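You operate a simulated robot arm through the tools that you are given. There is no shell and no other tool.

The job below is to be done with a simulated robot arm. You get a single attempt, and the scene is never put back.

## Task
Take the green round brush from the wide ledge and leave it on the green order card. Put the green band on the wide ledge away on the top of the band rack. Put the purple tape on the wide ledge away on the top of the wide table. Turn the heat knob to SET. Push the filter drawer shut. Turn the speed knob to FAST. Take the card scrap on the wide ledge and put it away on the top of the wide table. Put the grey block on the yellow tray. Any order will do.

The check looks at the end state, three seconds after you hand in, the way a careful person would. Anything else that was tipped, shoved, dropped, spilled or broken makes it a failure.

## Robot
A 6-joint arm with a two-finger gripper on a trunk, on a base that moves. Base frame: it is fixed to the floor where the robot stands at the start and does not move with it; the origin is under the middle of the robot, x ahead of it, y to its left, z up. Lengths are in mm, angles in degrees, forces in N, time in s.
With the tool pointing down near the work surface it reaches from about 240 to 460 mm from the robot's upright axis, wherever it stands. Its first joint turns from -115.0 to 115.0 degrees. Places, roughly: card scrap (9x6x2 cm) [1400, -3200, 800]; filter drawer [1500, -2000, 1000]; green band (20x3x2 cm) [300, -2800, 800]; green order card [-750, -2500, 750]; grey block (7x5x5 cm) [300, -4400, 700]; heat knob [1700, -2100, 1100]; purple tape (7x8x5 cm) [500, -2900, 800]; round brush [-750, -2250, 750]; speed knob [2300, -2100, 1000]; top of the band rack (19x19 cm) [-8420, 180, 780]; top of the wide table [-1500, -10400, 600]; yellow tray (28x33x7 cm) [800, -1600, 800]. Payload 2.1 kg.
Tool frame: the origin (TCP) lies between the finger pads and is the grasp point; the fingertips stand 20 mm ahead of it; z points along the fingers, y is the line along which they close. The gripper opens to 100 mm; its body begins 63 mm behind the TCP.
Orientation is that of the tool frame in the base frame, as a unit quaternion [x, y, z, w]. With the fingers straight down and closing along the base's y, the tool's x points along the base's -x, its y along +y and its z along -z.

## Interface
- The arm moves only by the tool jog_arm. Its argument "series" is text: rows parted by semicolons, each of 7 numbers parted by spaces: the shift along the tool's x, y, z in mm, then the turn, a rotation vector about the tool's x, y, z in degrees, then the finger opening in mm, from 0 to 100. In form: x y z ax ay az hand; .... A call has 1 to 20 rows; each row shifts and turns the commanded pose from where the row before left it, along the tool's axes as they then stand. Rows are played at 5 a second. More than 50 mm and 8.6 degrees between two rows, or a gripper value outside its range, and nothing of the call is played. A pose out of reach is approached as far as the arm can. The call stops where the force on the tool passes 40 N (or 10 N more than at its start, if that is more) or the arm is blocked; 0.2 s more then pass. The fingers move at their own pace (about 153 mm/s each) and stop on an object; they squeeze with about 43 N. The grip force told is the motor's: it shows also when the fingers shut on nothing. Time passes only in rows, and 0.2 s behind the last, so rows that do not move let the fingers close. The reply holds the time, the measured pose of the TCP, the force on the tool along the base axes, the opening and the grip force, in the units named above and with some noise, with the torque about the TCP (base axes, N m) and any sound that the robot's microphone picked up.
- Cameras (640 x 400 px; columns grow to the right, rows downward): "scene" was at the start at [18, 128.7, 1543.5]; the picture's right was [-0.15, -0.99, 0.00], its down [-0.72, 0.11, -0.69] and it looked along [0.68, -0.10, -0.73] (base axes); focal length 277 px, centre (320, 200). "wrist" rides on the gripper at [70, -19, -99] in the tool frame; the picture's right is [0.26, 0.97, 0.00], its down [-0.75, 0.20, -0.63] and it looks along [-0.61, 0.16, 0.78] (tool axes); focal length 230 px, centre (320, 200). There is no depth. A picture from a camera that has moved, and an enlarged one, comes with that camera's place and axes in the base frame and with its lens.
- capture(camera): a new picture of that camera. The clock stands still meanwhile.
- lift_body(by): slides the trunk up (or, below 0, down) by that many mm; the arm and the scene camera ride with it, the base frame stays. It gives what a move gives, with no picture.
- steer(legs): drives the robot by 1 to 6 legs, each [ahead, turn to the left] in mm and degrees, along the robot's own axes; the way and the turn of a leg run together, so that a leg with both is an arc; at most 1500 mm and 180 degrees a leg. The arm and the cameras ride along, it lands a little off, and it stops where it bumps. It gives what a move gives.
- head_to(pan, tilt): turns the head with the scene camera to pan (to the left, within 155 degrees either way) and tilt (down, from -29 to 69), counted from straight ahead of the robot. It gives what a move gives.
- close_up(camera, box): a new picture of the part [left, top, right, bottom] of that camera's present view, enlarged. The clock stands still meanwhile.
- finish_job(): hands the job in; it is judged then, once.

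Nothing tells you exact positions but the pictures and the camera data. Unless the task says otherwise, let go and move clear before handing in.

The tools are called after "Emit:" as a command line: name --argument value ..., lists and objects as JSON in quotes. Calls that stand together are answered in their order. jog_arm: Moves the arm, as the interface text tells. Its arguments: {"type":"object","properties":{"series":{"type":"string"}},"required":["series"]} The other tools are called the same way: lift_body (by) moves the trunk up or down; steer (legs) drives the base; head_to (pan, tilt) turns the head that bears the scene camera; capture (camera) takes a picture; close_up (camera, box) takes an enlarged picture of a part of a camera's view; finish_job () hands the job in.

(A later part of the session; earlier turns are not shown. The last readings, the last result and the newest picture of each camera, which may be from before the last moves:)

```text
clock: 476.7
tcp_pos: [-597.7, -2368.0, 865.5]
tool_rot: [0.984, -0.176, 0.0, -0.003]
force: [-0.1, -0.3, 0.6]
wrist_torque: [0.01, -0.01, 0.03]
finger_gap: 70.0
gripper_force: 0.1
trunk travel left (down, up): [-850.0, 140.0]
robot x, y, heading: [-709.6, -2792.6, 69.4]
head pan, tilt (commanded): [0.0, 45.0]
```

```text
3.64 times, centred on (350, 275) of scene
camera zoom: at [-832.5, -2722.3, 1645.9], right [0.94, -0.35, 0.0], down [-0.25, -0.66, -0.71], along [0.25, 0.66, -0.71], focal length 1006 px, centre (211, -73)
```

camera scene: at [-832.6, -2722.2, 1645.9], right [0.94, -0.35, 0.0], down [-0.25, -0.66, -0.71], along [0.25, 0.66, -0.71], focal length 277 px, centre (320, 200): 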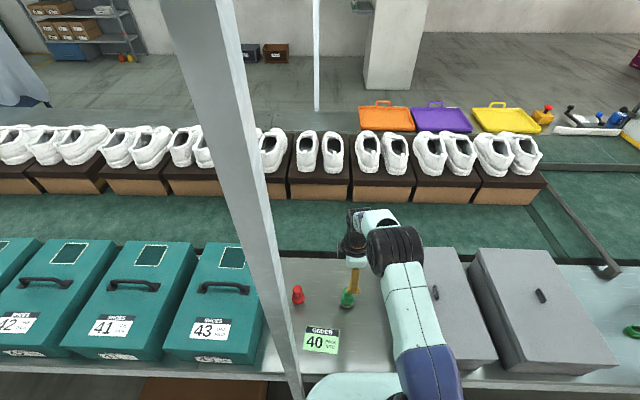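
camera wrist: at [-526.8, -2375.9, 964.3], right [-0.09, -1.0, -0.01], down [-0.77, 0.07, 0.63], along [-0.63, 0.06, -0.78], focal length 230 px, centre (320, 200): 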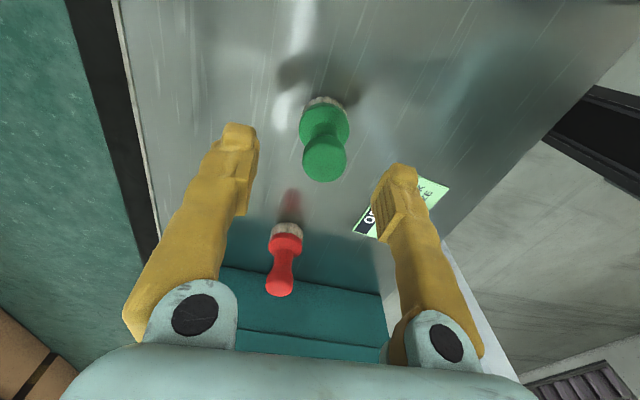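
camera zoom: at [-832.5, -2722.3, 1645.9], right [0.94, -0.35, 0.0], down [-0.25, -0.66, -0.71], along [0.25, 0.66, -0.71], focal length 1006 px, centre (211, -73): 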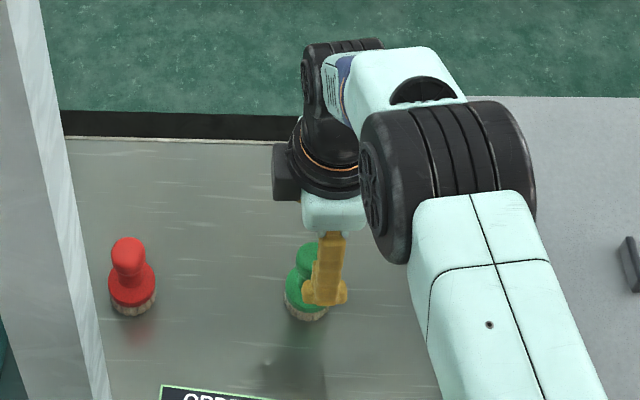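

Aligned. Final descent and grip on the knob.

Emit:
jog_arm --series "0 3 20 0 0 0 70; 0 0 20 0 0 0 70; 0 0 6 0 0 0 70; 0 0 0 0 0 0 15; 0 0 0 0 0 0 15; 0 0 0 0 0 0 15; 0 0 0 0 0 0 15"

Emit:
capture --camera "wrist"

Emit:
close_up --camera "scene" --box '[290, 220, 410, 330]'

```text
clock: 478.3
tcp_pos: [-599.2, -2370.1, 818.6]
tool_rot: [0.984, -0.176, 0.0, -0.004]
force: [-0.7, 0.2, -0.4]
wrist_torque: [0.0, -0.02, 0.0]
finger_gap: 23.1
gripper_force: 42.2
trunk travel left (down, up): [-850.0, 140.0]
robot x, y, heading: [-706.0, -2793.7, 69.1]
head pan, tilt (commanded): [0.0, 45.0]
```

```text
taken
camera wrist: at [-527.8, -2378.3, 917.8], right [-0.09, -1.0, -0.01], down [-0.77, 0.07, 0.63], along [-0.63, 0.06, -0.78], focal length 230 px, centre (320, 200)
```

wrist: 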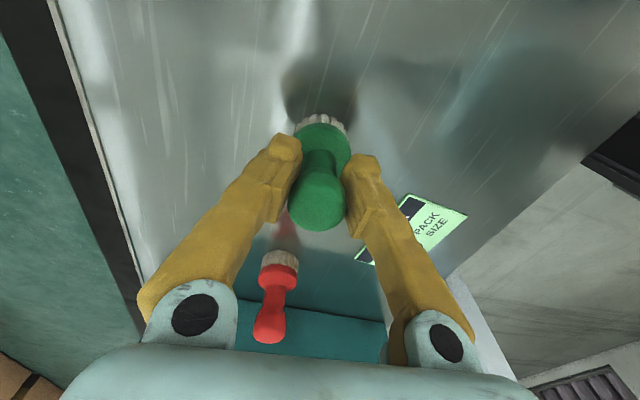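

```text
3.64 times, centred on (350, 275) of scene
camera zoom: at [-832.6, -2722.0, 1645.9], right [0.94, -0.35, 0.0], down [-0.25, -0.66, -0.71], along [0.25, 0.66, -0.71], focal length 1006 px, centre (211, -73)
```

zoom: 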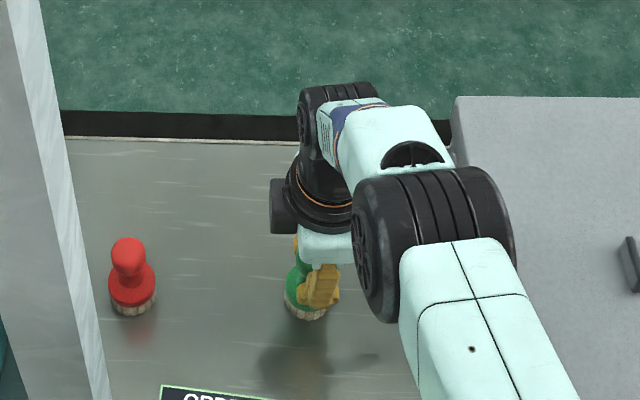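

Gripped on the neck. Lift 40 mm and carry it over to the order card.

Emit:
jog_arm --series "0 0 -10 0 0 0 15; 0 0 -15 0 0 0 15; 0 0 -15 0 0 0 15; -22 29 0 0 0 0 15; -22 29 0 0 0 0 15; -22 29 0 0 0 0 15; -22 29 0 0 0 0 15; 0 0 0 0 0 0 15"

Emit:
capture --camera "wrist"

Emit:
capture --camera "scene"

```text
clock: 480.1
tcp_pos: [-720.0, -2452.0, 857.2]
tool_rot: [0.984, -0.176, 0.0, -0.002]
force: [0.2, 0.0, 0.0]
wrist_torque: [-0.03, 0.02, 0.01]
finger_gap: 23.2
gripper_force: 43.4
trunk travel left (down, up): [-850.0, 140.0]
robot x, y, heading: [-706.4, -2795.2, 69.3]
head pan, tilt (commanded): [0.0, 45.0]
```

```text
taken
camera wrist: at [-648.5, -2460.1, 956.9], right [-0.09, -1.0, -0.01], down [-0.77, 0.07, 0.63], along [-0.63, 0.06, -0.78], focal length 230 px, centre (320, 200)
```

wrist: 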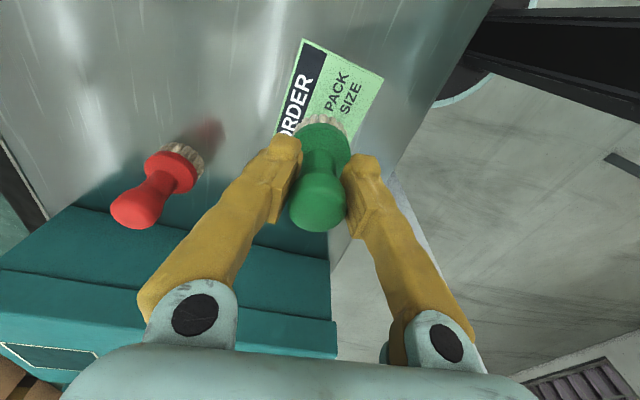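

```text
taken
camera scene: at [-831.9, -2721.7, 1645.9], right [0.94, -0.35, 0.0], down [-0.25, -0.66, -0.71], along [0.25, 0.66, -0.71], focal length 277 px, centre (320, 200)
```

scene: 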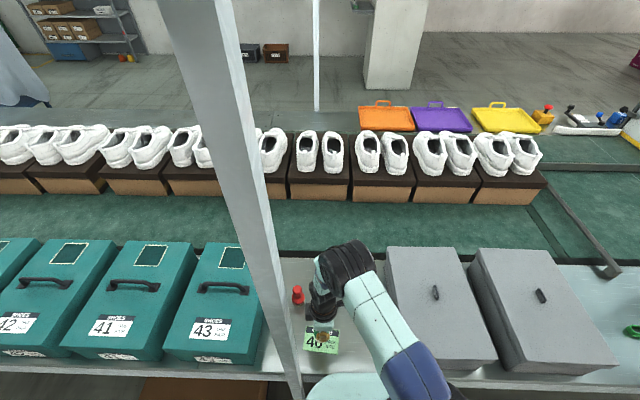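

Centred over the card. Lower gently to contact.

Emit:
jog_arm --series "0 0 14 0 0 0 15; 0 0 12 0 0 0 15; 0 0 6 0 0 0 15; 0 0 3 0 0 0 15; 0 0 2 0 0 0 15; 0 0 0 0 0 0 15"

Emit:
capture --camera "wrist"

```text
clock: 481.5
tcp_pos: [-721.7, -2450.8, 820.5]
tool_rot: [0.984, -0.176, 0.001, -0.004]
force: [-0.4, -0.1, 4.8]
wrist_torque: [0.07, -0.01, -0.04]
finger_gap: 23.2
gripper_force: 42.8
trunk travel left (down, up): [-850.0, 140.0]
robot x, y, heading: [-710.6, -2793.8, 69.0]
head pan, tilt (commanded): [0.0, 45.0]
```

```text
taken
camera wrist: at [-649.9, -2459.5, 919.7], right [-0.09, -1.0, -0.01], down [-0.77, 0.07, 0.63], along [-0.63, 0.06, -0.78], focal length 230 px, centre (320, 200)
```

wrist: 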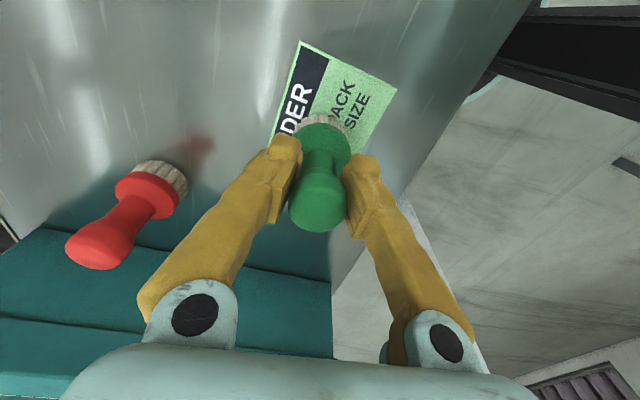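

Light contact (5 N). Release and rise straight up.

Emit:
jog_arm --series "0 0 0 0 0 0 35; 0 0 0 0 0 0 50; 0 0 0 0 0 0 60; 0 0 -15 0 0 0 60; 0 0 -30 0 0 0 60; 0 0 -40 0 0 0 60; 0 0 -30 0 0 0 60; 0 0 0 0 0 0 60"

Emit:
capture --camera "wrist"

Emit:
close_up --camera "scene" --box '[270, 250, 390, 370]'

```text
clock: 483.3
tcp_pos: [-721.7, -2449.5, 935.2]
tool_rot: [0.984, -0.177, -0.001, -0.002]
force: [0.2, 0.1, 0.1]
wrist_torque: [0.02, 0.01, -0.01]
finger_gap: 60.2
gripper_force: 0.1
trunk travel left (down, up): [-850.0, 140.0]
robot x, y, heading: [-706.1, -2792.9, 69.1]
head pan, tilt (commanded): [0.0, 45.0]
```

```text
taken
camera wrist: at [-650.1, -2458.2, 1034.4], right [-0.09, -1.0, -0.01], down [-0.77, 0.07, 0.63], along [-0.63, 0.06, -0.78], focal length 230 px, centre (320, 200)
```

wrist: 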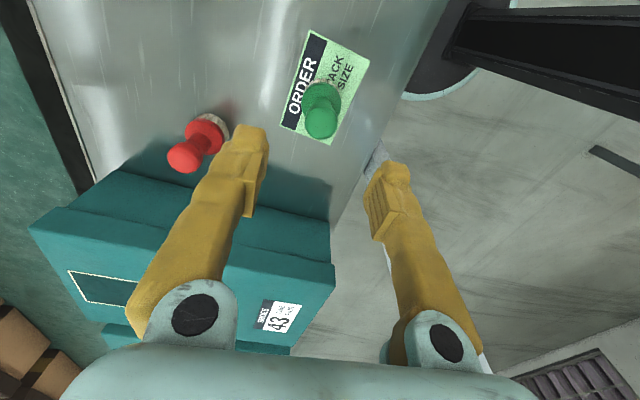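

```text
3.33 times, centred on (330, 310) of scene
camera zoom: at [-832.7, -2721.8, 1645.9], right [0.94, -0.35, 0.0], down [-0.25, -0.66, -0.71], along [0.25, 0.66, -0.71], focal length 922 px, centre (287, -167)
```

zoom: 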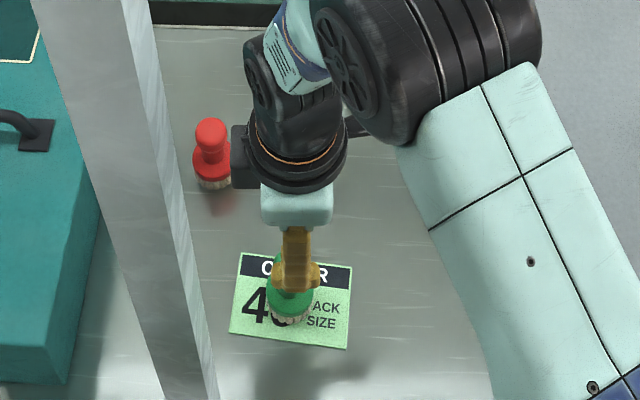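

The green brush stands on the order card. I'll move the arm away from the post, raise, back off, and go to the green band.

Emit:
jog_arm --series "20 0 -30 0 0 0 90; 30 0 -30 0 0 0 90; 30 0 -30 0 0 0 90; 30 0 -10 0 0 0 90; 0 30 0 0 0 0 90; 0 0 0 0 0 0 90"

Emit:
lift_body --by 140

Emit:
steer --legs '[[-215, 0]]'

Emit:
capture --camera "scene"

```text
clock: 484.7
tcp_pos: [-629.0, -2518.6, 1035.1]
tool_rot: [0.985, -0.175, 0.001, -0.003]
force: [-0.1, 0.9, -0.6]
wrist_torque: [-0.04, -0.01, 0.05]
finger_gap: 89.9
gripper_force: 0.0
trunk travel left (down, up): [-850.0, 140.0]
robot x, y, heading: [-705.6, -2793.4, 69.3]
head pan, tilt (commanded): [0.0, 45.0]
```

```text
clock: 486.4
tcp_pos: [-629.5, -2517.0, 1175.1]
tool_rot: [0.984, -0.176, -0.001, -0.004]
force: [0.1, -0.2, 0.8]
wrist_torque: [0.0, 0.0, -0.01]
finger_gap: 90.0
gripper_force: 0.0
trunk travel left (down, up): [-990.0, 0.0]
robot x, y, heading: [-708.3, -2792.8, 68.9]
head pan, tilt (commanded): [0.0, 45.0]
```

```text
clock: 488.0
tcp_pos: [-702.0, -2712.4, 1172.9]
tool_rot: [0.985, -0.175, 0.0, -0.002]
force: [0.1, 1.2, 0.2]
wrist_torque: [-0.04, 0.02, 0.04]
finger_gap: 90.1
gripper_force: 0.0
trunk travel left (down, up): [-990.0, 0.0]
robot x, y, heading: [-782.7, -2989.6, 69.4]
head pan, tilt (commanded): [0.0, 45.0]
```

```text
taken
camera scene: at [-905.2, -2914.2, 1785.8], right [0.94, -0.35, 0.0], down [-0.25, -0.66, -0.7], along [0.25, 0.66, -0.71], focal length 277 px, centre (320, 200)
```

scene: 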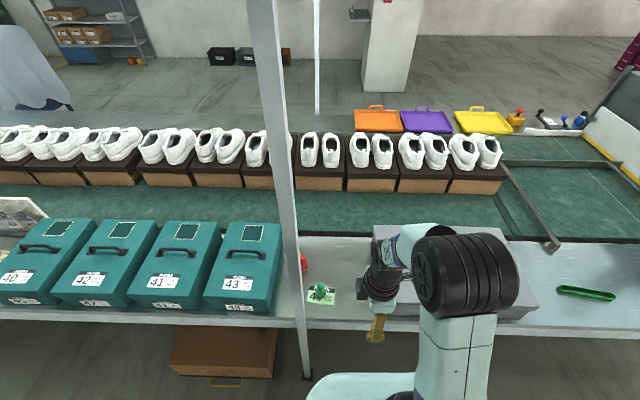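

Brush is standing on the card. The band's centre is near (254, −2806), lying about −31° in azimuth. I'll drive over there.

Emit:
steer --legs '[[0, -89.7], [900, 0], [0, 88.3]]'

Emit:
capture --camera "scene"

Emit:
capture --camera "wrist"

```text
clock: 500.3
tcp_pos: [162.2, -3038.5, 1174.8]
tool_rot: [0.979, -0.203, 0.0, -0.004]
force: [-0.1, -0.3, 0.2]
wrist_torque: [0.0, 0.02, -0.02]
finger_gap: 89.9
gripper_force: 0.0
trunk travel left (down, up): [-990.0, 0.0]
robot x, y, heading: [69.9, -3311.7, 65.7]
head pan, tilt (commanded): [0.0, 45.0]
```

```text
taken
camera scene: at [-53.4, -3232.0, 1785.9], right [0.91, -0.41, 0.0], down [-0.29, -0.65, -0.71], along [0.29, 0.65, -0.71], focal length 277 px, centre (320, 200)
```

scene: 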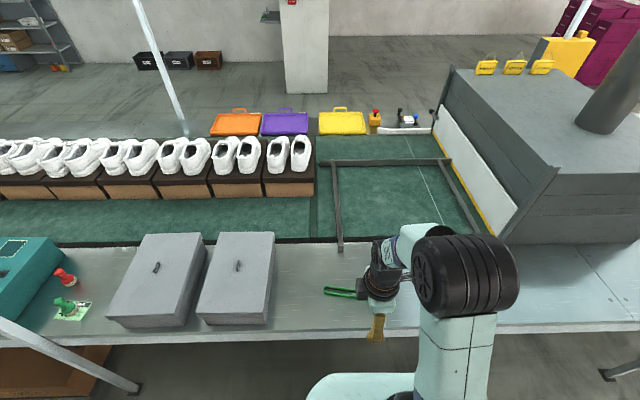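

```text
taken
camera wrist: at [232.0, -3051.8, 1273.8], right [-0.15, -0.99, -0.01], down [-0.77, 0.11, 0.63], along [-0.62, 0.1, -0.78], focal length 230 px, centre (320, 200)
```

wrist: 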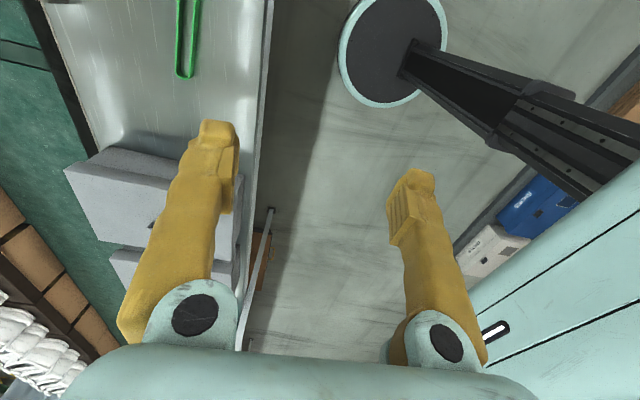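

I'll drive in, shift over the band's middle, align the wrist with it and view it from above.

Emit:
steer --legs '[[160, 0]]'

Emit:
jog_arm --series "-4 -30 20 0 0 4 80; -4 -30 20 0 0 3.6 80; 0 -29 20 0 0 0 80; 0 0 0 0 0 0 80"

Emit:
lift_body --by -120

Emit:
capture --camera "wrist"

Emit:
capture --camera "scene"

```text
clock: 501.7
tcp_pos: [225.0, -2894.7, 1176.2]
tool_rot: [0.98, -0.201, 0.001, -0.005]
force: [0.4, 0.3, 0.9]
wrist_torque: [0.02, -0.02, 0.04]
finger_gap: 89.9
gripper_force: 0.2
trunk travel left (down, up): [-990.0, 0.0]
robot x, y, heading: [131.2, -3162.1, 66.1]
head pan, tilt (commanded): [0.0, 45.0]
```

```text
clock: 502.7
tcp_pos: [259.8, -2808.6, 1116.5]
tool_rot: [0.964, -0.265, 0.0, -0.003]
force: [0.3, 0.0, -0.5]
wrist_torque: [0.0, 0.01, -0.01]
finger_gap: 80.2
gripper_force: 0.1
trunk travel left (down, up): [-990.0, 0.0]
robot x, y, heading: [132.4, -3162.3, 66.4]
head pan, tilt (commanded): [0.0, 45.0]
```

```text
clock: 504.2
tcp_pos: [257.9, -2808.6, 995.6]
tool_rot: [0.964, -0.265, 0.0, -0.003]
force: [0.7, -0.4, 1.5]
wrist_torque: [0.02, -0.01, -0.01]
finger_gap: 80.1
gripper_force: 0.0
trunk travel left (down, up): [-870.0, 120.0]
robot x, y, heading: [135.6, -3159.8, 66.3]
head pan, tilt (commanded): [0.0, 45.0]
```

```text
taken
camera wrist: at [327.5, -2830.2, 1095.3], right [-0.27, -0.96, -0.01], down [-0.75, 0.21, 0.63], along [-0.6, 0.18, -0.78], focal length 230 px, centre (320, 200)
```

wrist: 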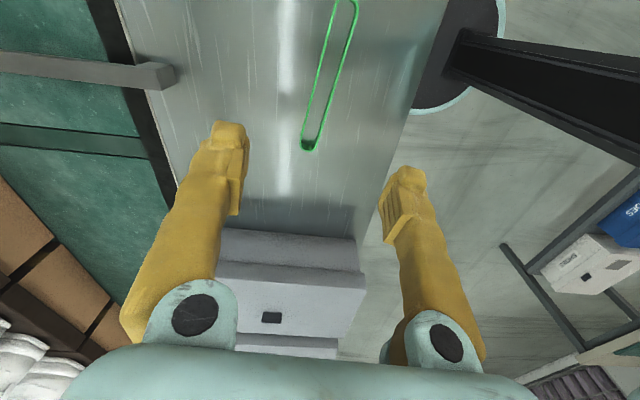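

```text
taken
camera scene: at [11.3, -3085.3, 1665.9], right [0.92, -0.4, 0.0], down [-0.28, -0.65, -0.71], along [0.28, 0.65, -0.71], focal length 277 px, centre (320, 200)
```

scene: 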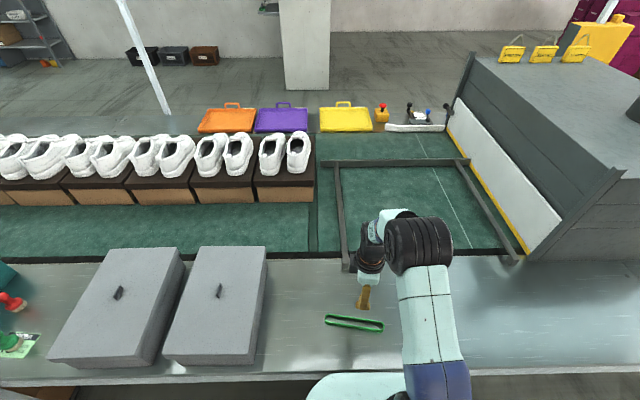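

The band is aligned with the tool; it needs 6 mm of shift. Lower the trunk 150 mm and go down over its middle.

Emit:
lift_body --by -150

Emit:
jog_arm --series "-3 6 20 0 0 0 70; 0 0 25 0 0 0 70; 0 0 0 0 0 0 70"

Emit:
capture --camera "wrist"

```text
clock: 506.0
tcp_pos: [258.3, -2808.4, 845.7]
tool_rot: [0.964, -0.265, 0.0, -0.004]
force: [-0.3, 0.3, 0.0]
wrist_torque: [0.02, 0.02, -0.03]
finger_gap: 80.0
gripper_force: 0.2
trunk travel left (down, up): [-720.0, 270.0]
robot x, y, heading: [132.6, -3164.7, 66.2]
head pan, tilt (commanded): [0.0, 45.0]
```

```text
clock: 506.8
tcp_pos: [252.6, -2812.4, 800.2]
tool_rot: [0.964, -0.266, 0.0, -0.003]
force: [0.0, -0.5, 0.1]
wrist_torque: [0.02, 0.0, 0.03]
finger_gap: 69.9
gripper_force: 0.0
trunk travel left (down, up): [-720.0, 270.0]
robot x, y, heading: [133.3, -3160.5, 66.4]
head pan, tilt (commanded): [0.0, 45.0]
```

```text
taken
camera wrist: at [320.5, -2833.5, 900.0], right [-0.27, -0.96, -0.01], down [-0.75, 0.21, 0.63], along [-0.6, 0.18, -0.78], focal length 230 px, centre (320, 200)
```

wrist: 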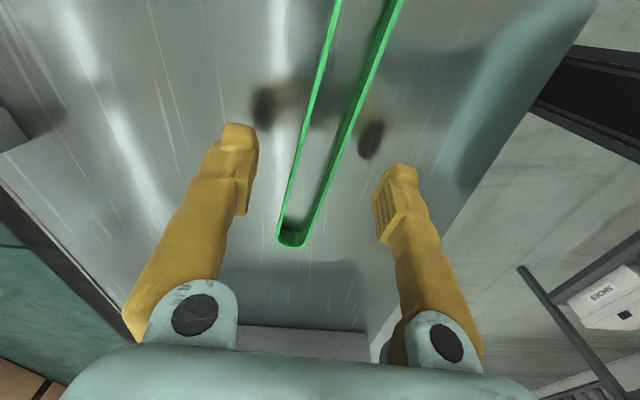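

Centred over the band. Descend to just above the ledge and close.

Emit:
jog_arm --series "0 0 12 0 0 0 70; 0 0 10 0 0 0 70; 0 0 6 0 0 0 70; 0 0 0 0 0 0 15; 0 0 0 0 0 0 15; 0 0 0 0 0 0 15; 0 0 0 0 0 0 15"

Emit:
capture --camera "wrist"

```text
clock: 508.4
tcp_pos: [251.6, -2811.0, 770.7]
tool_rot: [0.964, -0.266, 0.0, -0.004]
force: [1.0, 0.3, 0.5]
wrist_torque: [0.02, 0.02, -0.04]
finger_gap: 26.1
gripper_force: 43.1
trunk travel left (down, up): [-720.0, 270.0]
robot x, y, heading: [135.1, -3160.1, 66.5]
head pan, tilt (commanded): [0.0, 45.0]
```

```text
taken
camera wrist: at [321.1, -2833.7, 871.8], right [-0.27, -0.96, -0.01], down [-0.75, 0.21, 0.63], along [-0.6, 0.18, -0.78], focal length 230 px, centre (320, 200)
```

wrist: 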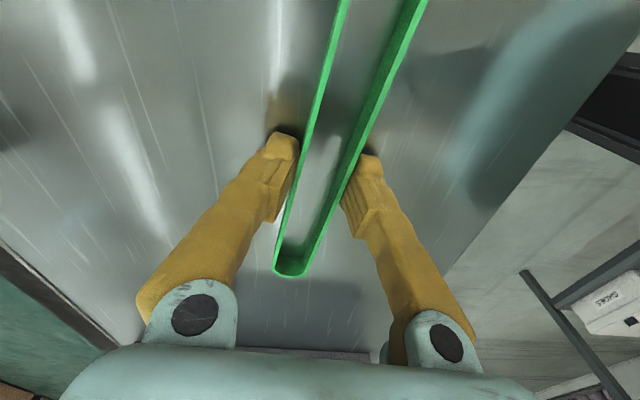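

Gripped at 26 mm. Lift, raise, back off and turn down the corridor toward the band rack.

Emit:
jog_arm --series "0 0 -10 0 0 0 15; 0 0 -30 0 0 0 15; 0 0 -40 0 0 0 15; 0 20 -30 0 0 0 15; 0 20 0 0 0 0 15; 0 0 0 0 0 0 15"

Emit:
lift_body --by 270

Emit:
steer --legs '[[-180, 0], [0, 89.8]]'

Emit:
head_to --pan 0 --tilt 15

Emit:
capture --camera "scene"

Emit:
close_up --camera "scene" --box '[220, 80, 420, 205]'

Emit:
capture --camera "wrist"

```text
clock: 509.8
tcp_pos: [231.1, -2847.2, 880.9]
tool_rot: [0.964, -0.266, 0.0, -0.003]
force: [-0.2, 0.4, 0.3]
wrist_torque: [-0.02, -0.01, -0.02]
finger_gap: 25.9
gripper_force: 42.9
trunk travel left (down, up): [-720.0, 270.0]
robot x, y, heading: [133.2, -3161.2, 66.3]
head pan, tilt (commanded): [0.0, 45.0]
```

```text
clock: 512.5
tcp_pos: [232.0, -2846.8, 1151.2]
tool_rot: [0.964, -0.265, 0.0, -0.003]
force: [0.2, 1.1, -0.3]
wrist_torque: [0.03, 0.04, -0.02]
finger_gap: 25.9
gripper_force: 43.0
trunk travel left (down, up): [-990.0, 0.0]
robot x, y, heading: [134.4, -3162.1, 66.1]
head pan, tilt (commanded): [0.0, 45.0]
```

```text
clock: 517.8
tcp_pos: [-253.5, -3219.2, 1152.5]
tool_rot: [0.877, 0.48, -0.003, -0.002]
force: [0.0, -0.1, -0.5]
wrist_torque: [0.02, -0.02, 0.02]
finger_gap: 25.9
gripper_force: 43.1
trunk travel left (down, up): [-990.0, 0.0]
robot x, y, heading: [61.4, -3321.9, 154.2]
head pan, tilt (commanded): [0.0, 45.0]
```

```text
clock: 518.7
tcp_pos: [-252.8, -3219.4, 1151.4]
tool_rot: [0.877, 0.481, -0.003, -0.003]
force: [0.7, -0.1, -0.6]
wrist_torque: [0.02, 0.0, 0.01]
finger_gap: 26.2
gripper_force: 42.7
trunk travel left (down, up): [-990.0, 0.0]
robot x, y, heading: [59.4, -3327.7, 154.7]
head pan, tilt (commanded): [0.0, 15.0]
```

```text
taken
camera scene: at [-32.9, -3439.4, 1832.6], right [0.43, 0.9, 0.0], down [0.23, -0.11, -0.97], along [-0.87, 0.42, -0.26], focal length 277 px, centre (320, 200)
```

scene: 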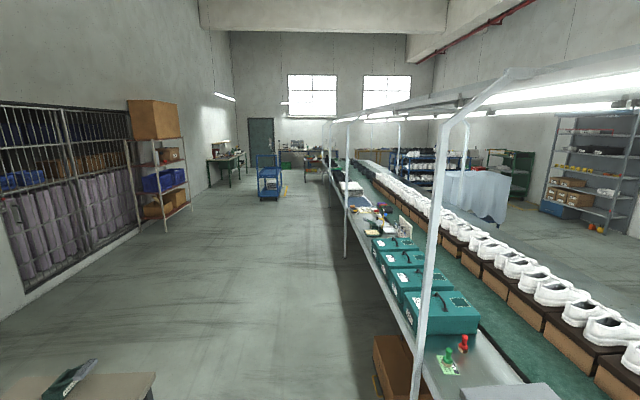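

```text
3.20 times, centred on (320, 142) of scene
camera zoom: at [-32.9, -3439.4, 1832.6], right [0.43, 0.9, 0.0], down [0.23, -0.11, -0.97], along [-0.87, 0.42, -0.26], focal length 886 px, centre (320, 384)
```

zoom: 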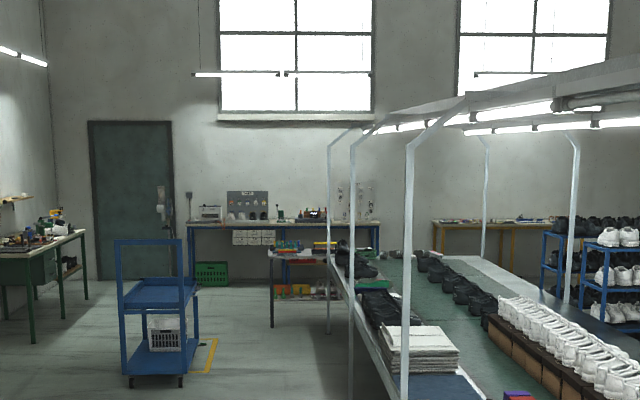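

```text
taken
camera wrist: at [-231.5, -3151.7, 1250.8], right [0.95, -0.3, -0.01], down [-0.23, -0.74, 0.63], along [-0.2, -0.6, -0.78], focal length 230 px, centre (320, 200)
```

wrist: 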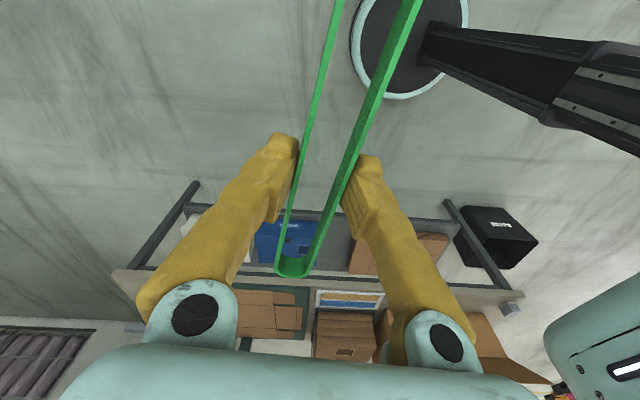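

The corridor is clear; the rack should be straight down it past the blue cart. I'll drive in stages.

Emit:
steer --legs '[[0, 4], [1500, 0], [1500, 0], [1500, 0]]'

Emit:
capture --camera "scene"

```text
clock: 540.7
tcp_pos: [-4434.8, -1576.2, 1152.8]
tool_rot: [0.858, 0.513, -0.004, -0.003]
force: [0.8, 0.2, -0.2]
wrist_torque: [-0.02, 0.02, -0.02]
finger_gap: 25.9
gripper_force: 43.6
trunk travel left (down, up): [-990.0, 0.0]
robot x, y, heading: [-4115.4, -1658.9, 158.8]
head pan, tilt (commanded): [0.0, 15.0]
```

```text
taken
camera scene: at [-4197.7, -1778.3, 1832.7], right [0.36, 0.93, 0.0], down [0.24, -0.09, -0.97], along [-0.9, 0.35, -0.26], focal length 277 px, centre (320, 200)
```

scene: 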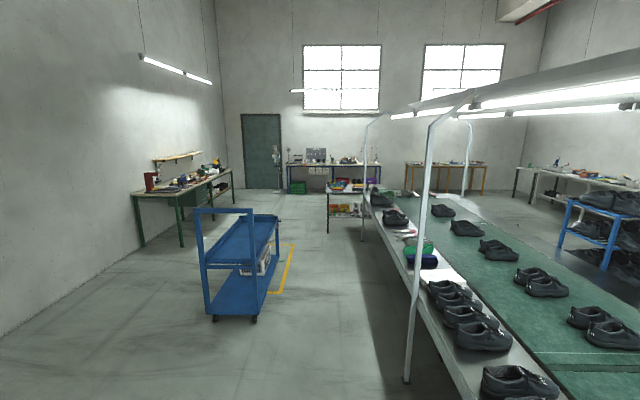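

Emit:
close_up --camera "scene" --box '[270, 140, 430, 240]'

```text
4.00 times, centred on (350, 190) of scene
camera zoom: at [-4197.7, -1778.3, 1832.7], right [0.36, 0.93, 0.0], down [0.24, -0.09, -0.97], along [-0.9, 0.35, -0.26], focal length 1107 px, centre (200, 240)
```

zoom: 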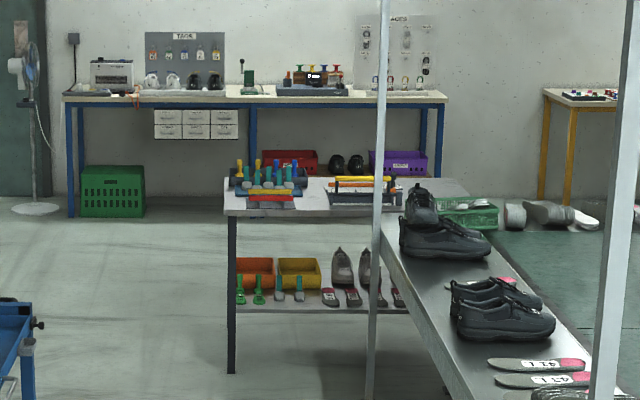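

A small table ahead carries two racks; I'll get closer to identify the band rack's top.

Emit:
steer --legs '[[0, -1.5], [1500, 0], [1500, 0], [600, 0]]'

Emit:
head_to --pan 0 --tilt 30

Emit:
capture --camera "scene"

Emit:
close_up --camera "scene" --box '[250, 130, 450, 255]'

```text
clock: 558.6
tcp_pos: [-7713.5, -36.7, 1150.8]
tool_rot: [0.88, 0.476, -0.002, -0.003]
force: [0.0, -0.5, 0.0]
wrist_torque: [-0.01, 0.0, -0.02]
finger_gap: 25.8
gripper_force: 42.7
trunk travel left (down, up): [-990.0, 0.0]
robot x, y, heading: [-7408.1, -149.3, 153.6]
head pan, tilt (commanded): [0.0, 15.0]
```

```text
clock: 559.3
tcp_pos: [-7716.0, -34.9, 1151.6]
tool_rot: [0.881, 0.474, -0.002, -0.002]
force: [-0.2, -0.4, -0.2]
wrist_torque: [0.01, 0.01, -0.01]
finger_gap: 25.8
gripper_force: 42.9
trunk travel left (down, up): [-990.0, 0.0]
robot x, y, heading: [-7401.2, -148.3, 154.0]
head pan, tilt (commanded): [0.0, 30.0]
```

```text
taken
camera scene: at [-7495.2, -259.8, 1808.6], right [0.44, 0.9, 0.0], down [0.45, -0.22, -0.87], along [-0.78, 0.38, -0.5], focal length 277 px, centre (320, 200)
```

scene: 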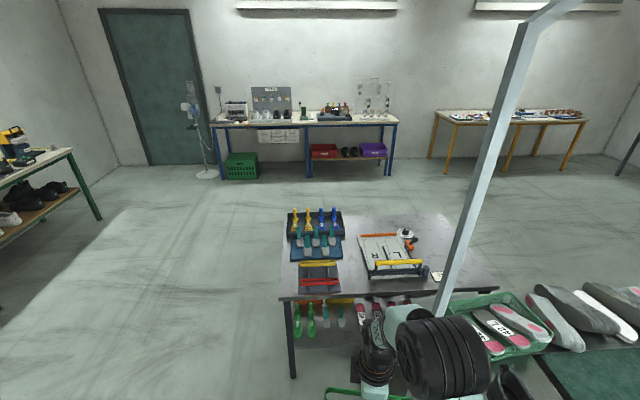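

```text
3.20 times, centred on (350, 192) of scene
camera zoom: at [-7495.2, -259.8, 1808.6], right [0.44, 0.9, 0.0], down [0.45, -0.22, -0.87], along [-0.78, 0.38, -0.5], focal length 886 px, centre (224, 224)
```

zoom: 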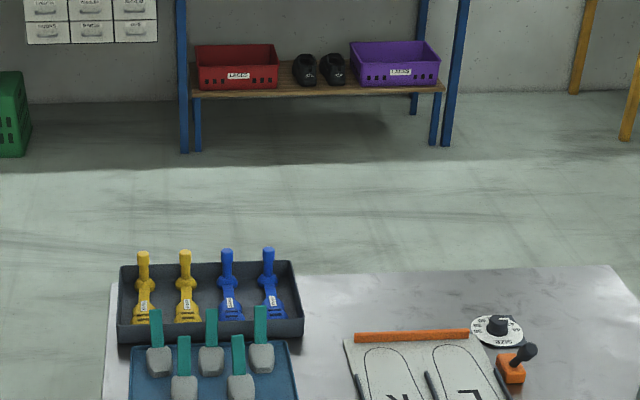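

Emit:
close_up --camera "scene" --box '[270, 220, 430, 320]'

Emit:
head_to --pan 0 --tilt 45

Emit:
capture --camera "scene"

```text
4.00 times, centred on (350, 270) of scene
camera zoom: at [-7495.2, -259.8, 1808.6], right [0.44, 0.9, 0.0], down [0.45, -0.22, -0.87], along [-0.78, 0.38, -0.5], focal length 1107 px, centre (200, -80)
```

zoom: 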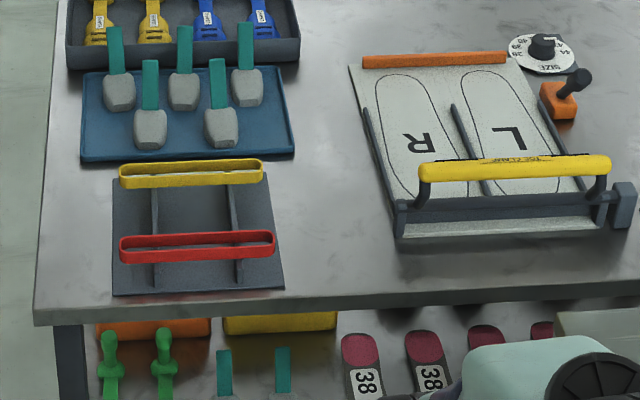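

```text
clock: 560.1
tcp_pos: [-7716.2, -35.9, 1151.7]
tool_rot: [0.88, 0.475, -0.002, -0.002]
force: [0.6, -0.7, -0.3]
wrist_torque: [-0.03, 0.02, -0.01]
finger_gap: 26.0
gripper_force: 42.8
trunk travel left (down, up): [-990.0, 0.0]
robot x, y, heading: [-7404.0, -149.9, 154.0]
head pan, tilt (commanded): [0.0, 45.0]
```

```text
taken
camera scene: at [-7486.7, -263.9, 1786.0], right [0.44, 0.9, 0.0], down [0.63, -0.31, -0.71], along [-0.63, 0.31, -0.71], focal length 277 px, centre (320, 200)
```

scene: 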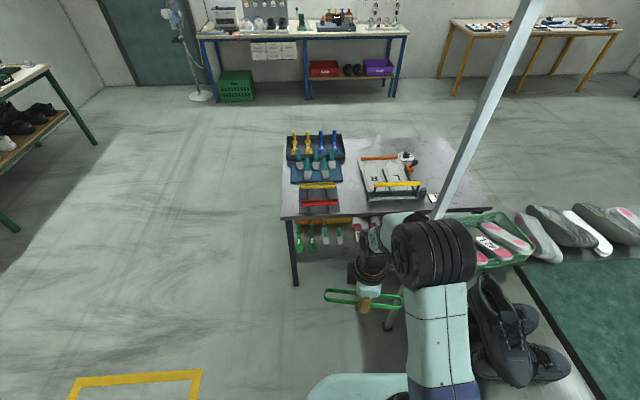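

The band rack is the dark frame with red and yellow bands laid across its rails; the middle slot between them, at about (−8421, 184), is free. I'll position in front of it and align the band with the others.

Emit:
steer --legs '[[0, 7.5], [650, 0], [0, -3.6]]'

Emit:
capture --camera "scene"

Emit:
capture --camera "wrist"

```text
clock: 564.7
tcp_pos: [-8334.1, 151.4, 1150.9]
tool_rot: [0.863, 0.505, -0.002, -0.002]
force: [0.3, 0.2, -0.2]
wrist_torque: [-0.04, -0.03, 0.01]
finger_gap: 25.8
gripper_force: 42.9
trunk travel left (down, up): [-990.0, 0.0]
robot x, y, heading: [-8017.0, 60.2, 157.7]
head pan, tilt (commanded): [0.0, 45.0]
```

```text
taken
camera scene: at [-8090.4, -61.2, 1785.8], right [0.38, 0.92, 0.0], down [0.65, -0.27, -0.71], along [-0.65, 0.27, -0.71], focal length 277 px, centre (320, 200)
```

scene: 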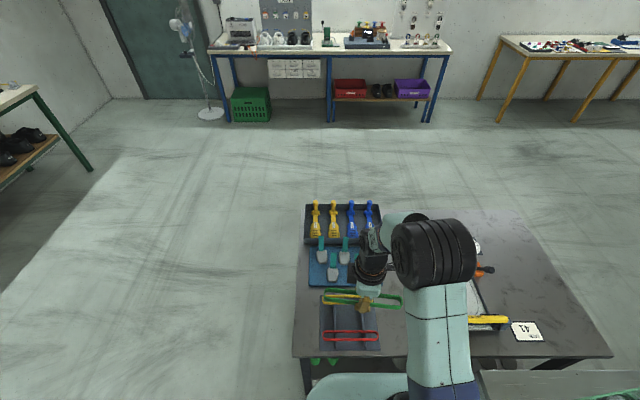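

```text
taken
camera wrist: at [-8315.8, 220.3, 1251.1], right [0.97, -0.25, -0.01], down [-0.19, -0.75, 0.63], along [-0.16, -0.61, -0.78], focal length 230 px, centre (320, 200)
```

wrist: 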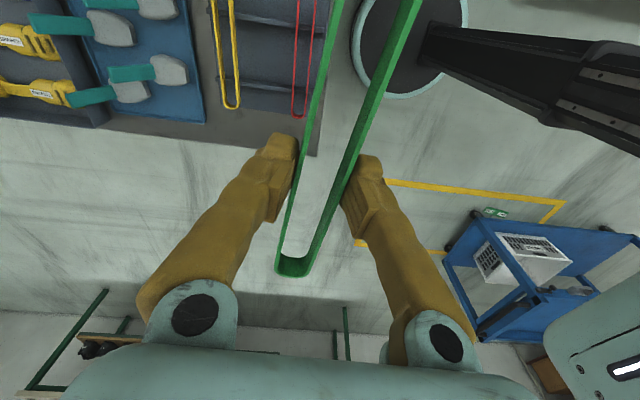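

The gripper is close to the rack. I'll move the band over the free middle slot and align it with the other bands.

Emit:
jog_arm --series "-4 -32 0 0 0 -2 15; -4 -32 0 0 0 -2 15; -5 -32 0 0 0 -1.5 15; 0 0 0 0 0 0 15"

Emit:
lift_body --by -200

Emit:
capture --camera "scene"

Emit:
close_up --camera "scene" --box '[270, 240, 430, 370]'

Emit:
capture --camera "wrist"

```text
clock: 565.7
tcp_pos: [-8424.9, 184.9, 1150.8]
tool_rot: [0.838, 0.546, -0.002, -0.002]
force: [-1.2, 0.4, 0.5]
wrist_torque: [-0.01, 0.01, 0.03]
finger_gap: 25.8
gripper_force: 43.2
trunk travel left (down, up): [-990.0, 0.0]
robot x, y, heading: [-8016.4, 59.6, 157.5]
head pan, tilt (commanded): [0.0, 45.0]
```

```text
clock: 567.9
tcp_pos: [-8425.6, 185.2, 951.0]
tool_rot: [0.838, 0.545, -0.003, -0.002]
force: [-0.4, -0.8, 0.5]
wrist_torque: [-0.01, 0.03, 0.03]
finger_gap: 25.9
gripper_force: 42.7
trunk travel left (down, up): [-790.0, 200.0]
robot x, y, heading: [-8021.3, 62.7, 157.6]
head pan, tilt (commanded): [0.0, 45.0]
```

```text
taken
camera scene: at [-8091.1, -59.4, 1585.9], right [0.38, 0.92, 0.0], down [0.65, -0.27, -0.71], along [-0.65, 0.27, -0.71], focal length 277 px, centre (320, 200)
```

scene: 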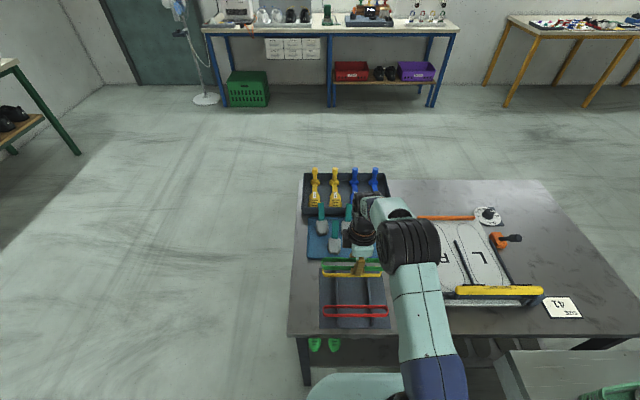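

```text
3.08 times, centred on (350, 305) of scene
camera zoom: at [-8091.1, -59.4, 1585.9], right [0.38, 0.92, 0.0], down [0.65, -0.27, -0.71], along [-0.65, 0.27, -0.71], focal length 852 px, centre (228, -123)
```

zoom: 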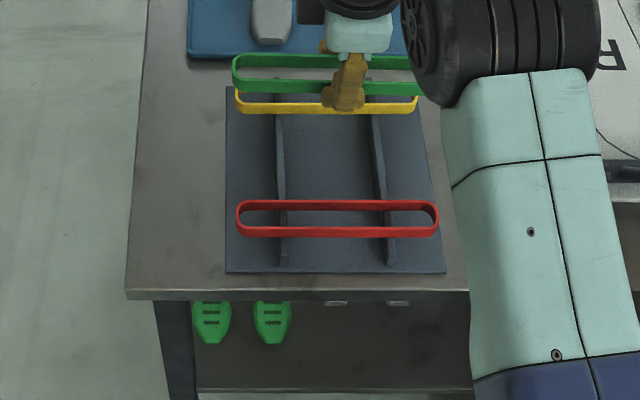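

```text
taken
camera wrist: at [-8414.0, 255.1, 1050.3], right [0.99, -0.16, -0.01], down [-0.12, -0.77, 0.63], along [-0.1, -0.62, -0.78], focal length 230 px, centre (320, 200)
```

wrist: 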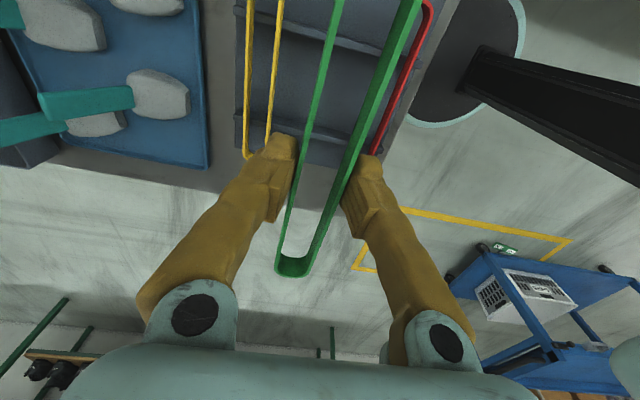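

Alignment is good; the middle slot centre is about 5 mm further along the band's axis. Lowering now.

Emit:
lift_body --by -100

Emit:
jog_arm --series "4.5 0 15 0 0 0 15; 0 0 10 0 0 0 15; 0 0 0 0 0 0 15"

Emit:
close_up --camera "scene" --box '[270, 220, 430, 350]'

Emit:
capture --camera "wrist"

```text
clock: 569.2
tcp_pos: [-8425.4, 185.3, 851.9]
tool_rot: [0.838, 0.545, -0.002, -0.002]
force: [0.0, -0.2, -0.2]
wrist_torque: [-0.01, 0.01, -0.02]
finger_gap: 25.6
gripper_force: 42.9
trunk travel left (down, up): [-690.0, 300.0]
robot x, y, heading: [-8020.6, 59.3, 157.8]
head pan, tilt (commanded): [0.0, 45.0]
```

```text
clock: 570.0
tcp_pos: [-8423.0, 189.9, 826.1]
tool_rot: [0.838, 0.545, -0.003, -0.003]
force: [-0.5, -0.6, -0.3]
wrist_torque: [0.01, -0.03, 0.02]
finger_gap: 26.0
gripper_force: 42.8
trunk travel left (down, up): [-690.0, 300.0]
robot x, y, heading: [-8016.3, 62.5, 157.5]
head pan, tilt (commanded): [0.0, 45.0]
```

```text
3.08 times, centred on (350, 285) of scene
camera zoom: at [-8091.1, -59.4, 1485.9], right [0.38, 0.92, 0.0], down [0.65, -0.27, -0.71], along [-0.65, 0.27, -0.71], focal length 852 px, centre (228, -62)
```

zoom: 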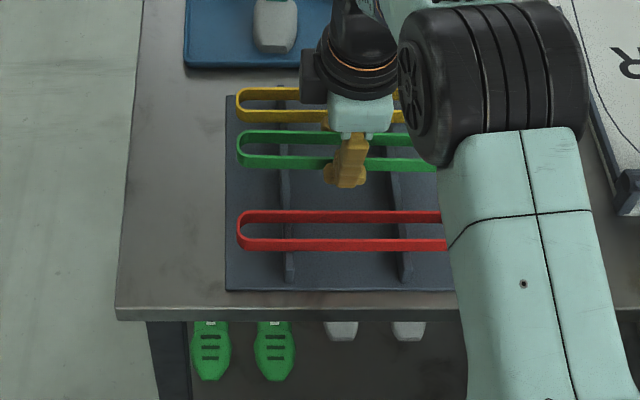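

```text
taken
camera wrist: at [-8412.7, 259.1, 924.8], right [0.99, -0.16, -0.01], down [-0.12, -0.77, 0.63], along [-0.1, -0.62, -0.78], focal length 230 px, centre (320, 200)
```

wrist: 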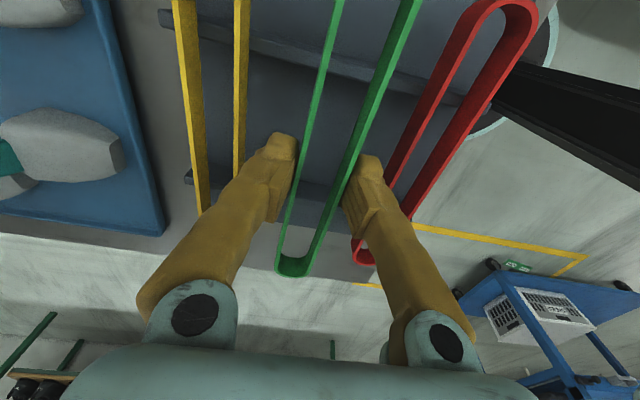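

The band lines up with its neighbours. I'll lower to contact, open only slightly, then rise before opening further.

Emit:
jog_arm --series "0 0 12 0 0 0 15; 0 0 6 0 0 0 15; 0 0 3 0 0 0 15; 0 0 2 0 0 0 15; 0 0 2 0 0 0 15; 0 0 0 0 0 0 15"

Emit:
capture --camera "wrist"

Emit:
close_up --camera "scene" --box '[270, 220, 430, 350]'

```text
clock: 571.4
tcp_pos: [-8423.3, 188.6, 803.3]
tool_rot: [0.838, 0.545, -0.004, -0.004]
force: [-4.4, 0.3, 14.3]
wrist_torque: [-0.07, -0.05, -0.02]
finger_gap: 25.9
gripper_force: 43.1
trunk travel left (down, up): [-690.0, 300.0]
robot x, y, heading: [-8017.0, 63.5, 157.7]
head pan, tilt (commanded): [0.0, 45.0]
```

```text
taken
camera wrist: at [-8411.9, 259.1, 901.5], right [0.99, -0.16, -0.01], down [-0.11, -0.77, 0.63], along [-0.11, -0.62, -0.78], focal length 230 px, centre (320, 200)
```

wrist: 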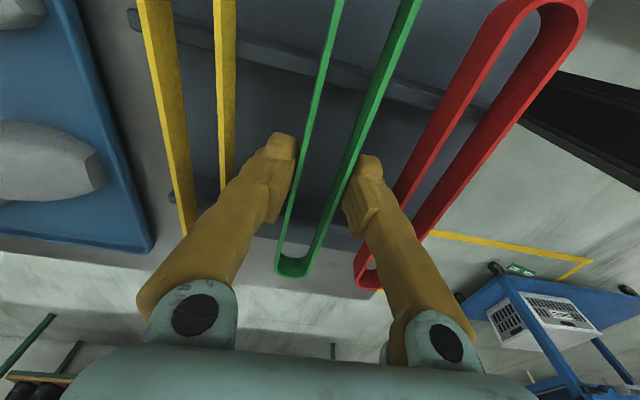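

```text
3.08 times, centred on (350, 285) of scene
camera zoom: at [-8089.7, -60.2, 1486.1], right [0.38, 0.92, 0.0], down [0.65, -0.27, -0.71], along [-0.65, 0.27, -0.71], focal length 852 px, centre (228, -62)
```

zoom: 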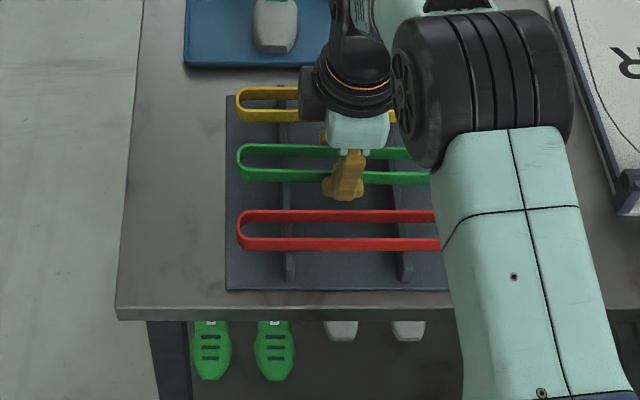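

Band rests on the rails between the yellow and red. Release gently.

Emit:
jog_arm --series "0 0 -1 0 0 0 15; 0 0 0 0 0 0 32; 0 0 0 0 0 0 34; 0 0 -6 0 0 0 34; 0 0 -10 0 0 0 36; 0 0 -15 0 0 0 40; 0 0 -25 0 0 0 50; 0 0 -30 0 0 0 60; 0 0 0 0 0 0 60"

Emit:
capture --camera "wrist"

Emit:
close_up --camera "scene" --box '[270, 220, 430, 350]'

```text
clock: 573.4
tcp_pos: [-8423.0, 190.5, 889.0]
tool_rot: [0.838, 0.546, -0.002, -0.002]
force: [-0.2, -0.3, 0.2]
wrist_torque: [-0.02, 0.0, -0.02]
finger_gap: 59.9
gripper_force: 0.1
trunk travel left (down, up): [-690.0, 300.0]
robot x, y, heading: [-8015.9, 60.5, 157.5]
head pan, tilt (commanded): [0.0, 45.0]
```

```text
taken
camera wrist: at [-8411.0, 260.2, 988.6], right [0.99, -0.16, -0.01], down [-0.12, -0.77, 0.63], along [-0.1, -0.62, -0.78], focal length 230 px, centre (320, 200)
```

wrist: 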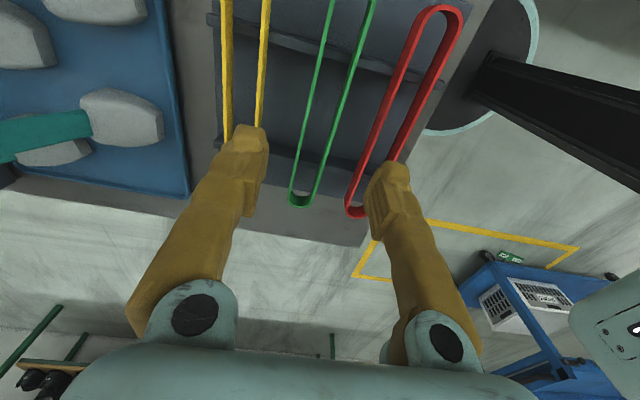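

```text
3.08 times, centred on (350, 285) of scene
camera zoom: at [-8091.5, -59.4, 1485.9], right [0.38, 0.92, 0.0], down [0.65, -0.27, -0.71], along [-0.65, 0.27, -0.71], focal length 852 px, centre (228, -62)
```

zoom: 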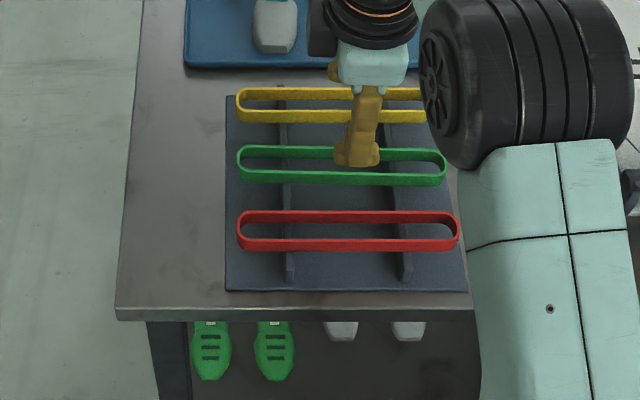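

The green band lies neatly in the rack's middle slot. The last job is the grey block; I'll raise, back away and return along the corridor.

Emit:
jog_arm --series "0 25 -30 0 0 0 80; 0 25 -30 0 0 0 80; 0 25 0 0 0 0 80; 0 0 0 0 0 0 80"

Emit:
lift_body --by 300

Emit:
steer --legs '[[-350, 0], [0, 88], [0, 88]]'

Emit:
head_to --pan 0 --tilt 20

Emit:
capture --camera "scene"

```text
clock: 574.4
tcp_pos: [-8355.9, 157.6, 946.6]
tool_rot: [0.838, 0.546, -0.002, -0.002]
force: [-0.2, 0.2, -0.7]
wrist_torque: [0.02, 0.01, -0.03]
finger_gap: 80.1
gripper_force: 0.0
trunk travel left (down, up): [-690.0, 300.0]
robot x, y, heading: [-8017.9, 64.0, 157.4]
head pan, tilt (commanded): [0.0, 45.0]
```

```text
clock: 577.4
tcp_pos: [-8356.5, 158.2, 1247.8]
tool_rot: [0.838, 0.545, -0.002, -0.003]
force: [0.2, -0.6, 0.0]
wrist_torque: [-0.05, -0.01, -0.01]
finger_gap: 80.1
gripper_force: 0.1
trunk travel left (down, up): [-990.0, 0.0]
robot x, y, heading: [-8012.9, 60.0, 157.5]
head pan, tilt (commanded): [0.0, 45.0]
```

```text
clock: 587.1
tcp_pos: [-7364.5, -193.9, 1247.0]
tool_rot: [-0.511, 0.86, -0.003, 0.002]
force: [-0.6, 0.0, 0.0]
wrist_torque: [0.02, 0.01, 0.0]
finger_gap: 80.1
gripper_force: 0.1
trunk travel left (down, up): [-990.0, 0.0]
robot x, y, heading: [-7693.3, -71.7, -27.3]
head pan, tilt (commanded): [0.0, 45.0]
```

```text
clock: 588.0
tcp_pos: [-7364.0, -193.5, 1245.9]
tool_rot: [-0.512, 0.859, -0.003, 0.002]
force: [-0.5, -0.1, -0.3]
wrist_torque: [0.02, 0.02, 0.0]
finger_gap: 80.0
gripper_force: 0.0
trunk travel left (down, up): [-990.0, 0.0]
robot x, y, heading: [-7696.9, -70.4, -27.2]
head pan, tilt (commanded): [0.0, 20.0]
```

```text
taken
camera scene: at [-7602.4, 40.0, 1824.5], right [-0.45, -0.89, 0.0], down [-0.31, 0.16, -0.94], along [0.84, -0.43, -0.34], focal length 277 px, centre (320, 200)
```

scene: 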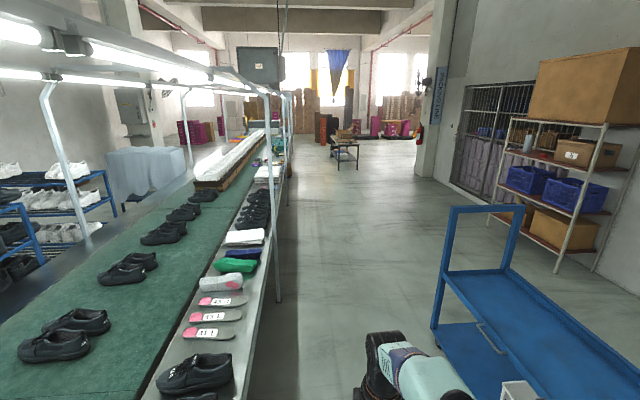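

The corridor back is clear with the blue cart well to the right. Driving back in stages with a slight outward drift from the posts.

Emit:
steer --legs '[[0, 3.7], [1500, 0], [1500, 0], [1500, 0]]'

```text
clock: 609.7
tcp_pos: [-3288.2, -1968.6, 1246.5]
tool_rot: [-0.529, 0.848, -0.003, 0.003]
force: [-0.4, 0.8, 0.5]
wrist_torque: [-0.02, 0.04, 0.0]
finger_gap: 79.9
gripper_force: 0.1
trunk travel left (down, up): [-990.0, 0.0]
robot x, y, heading: [-3620.1, -1860.4, -24.7]
head pan, tilt (commanded): [0.0, 20.0]
```

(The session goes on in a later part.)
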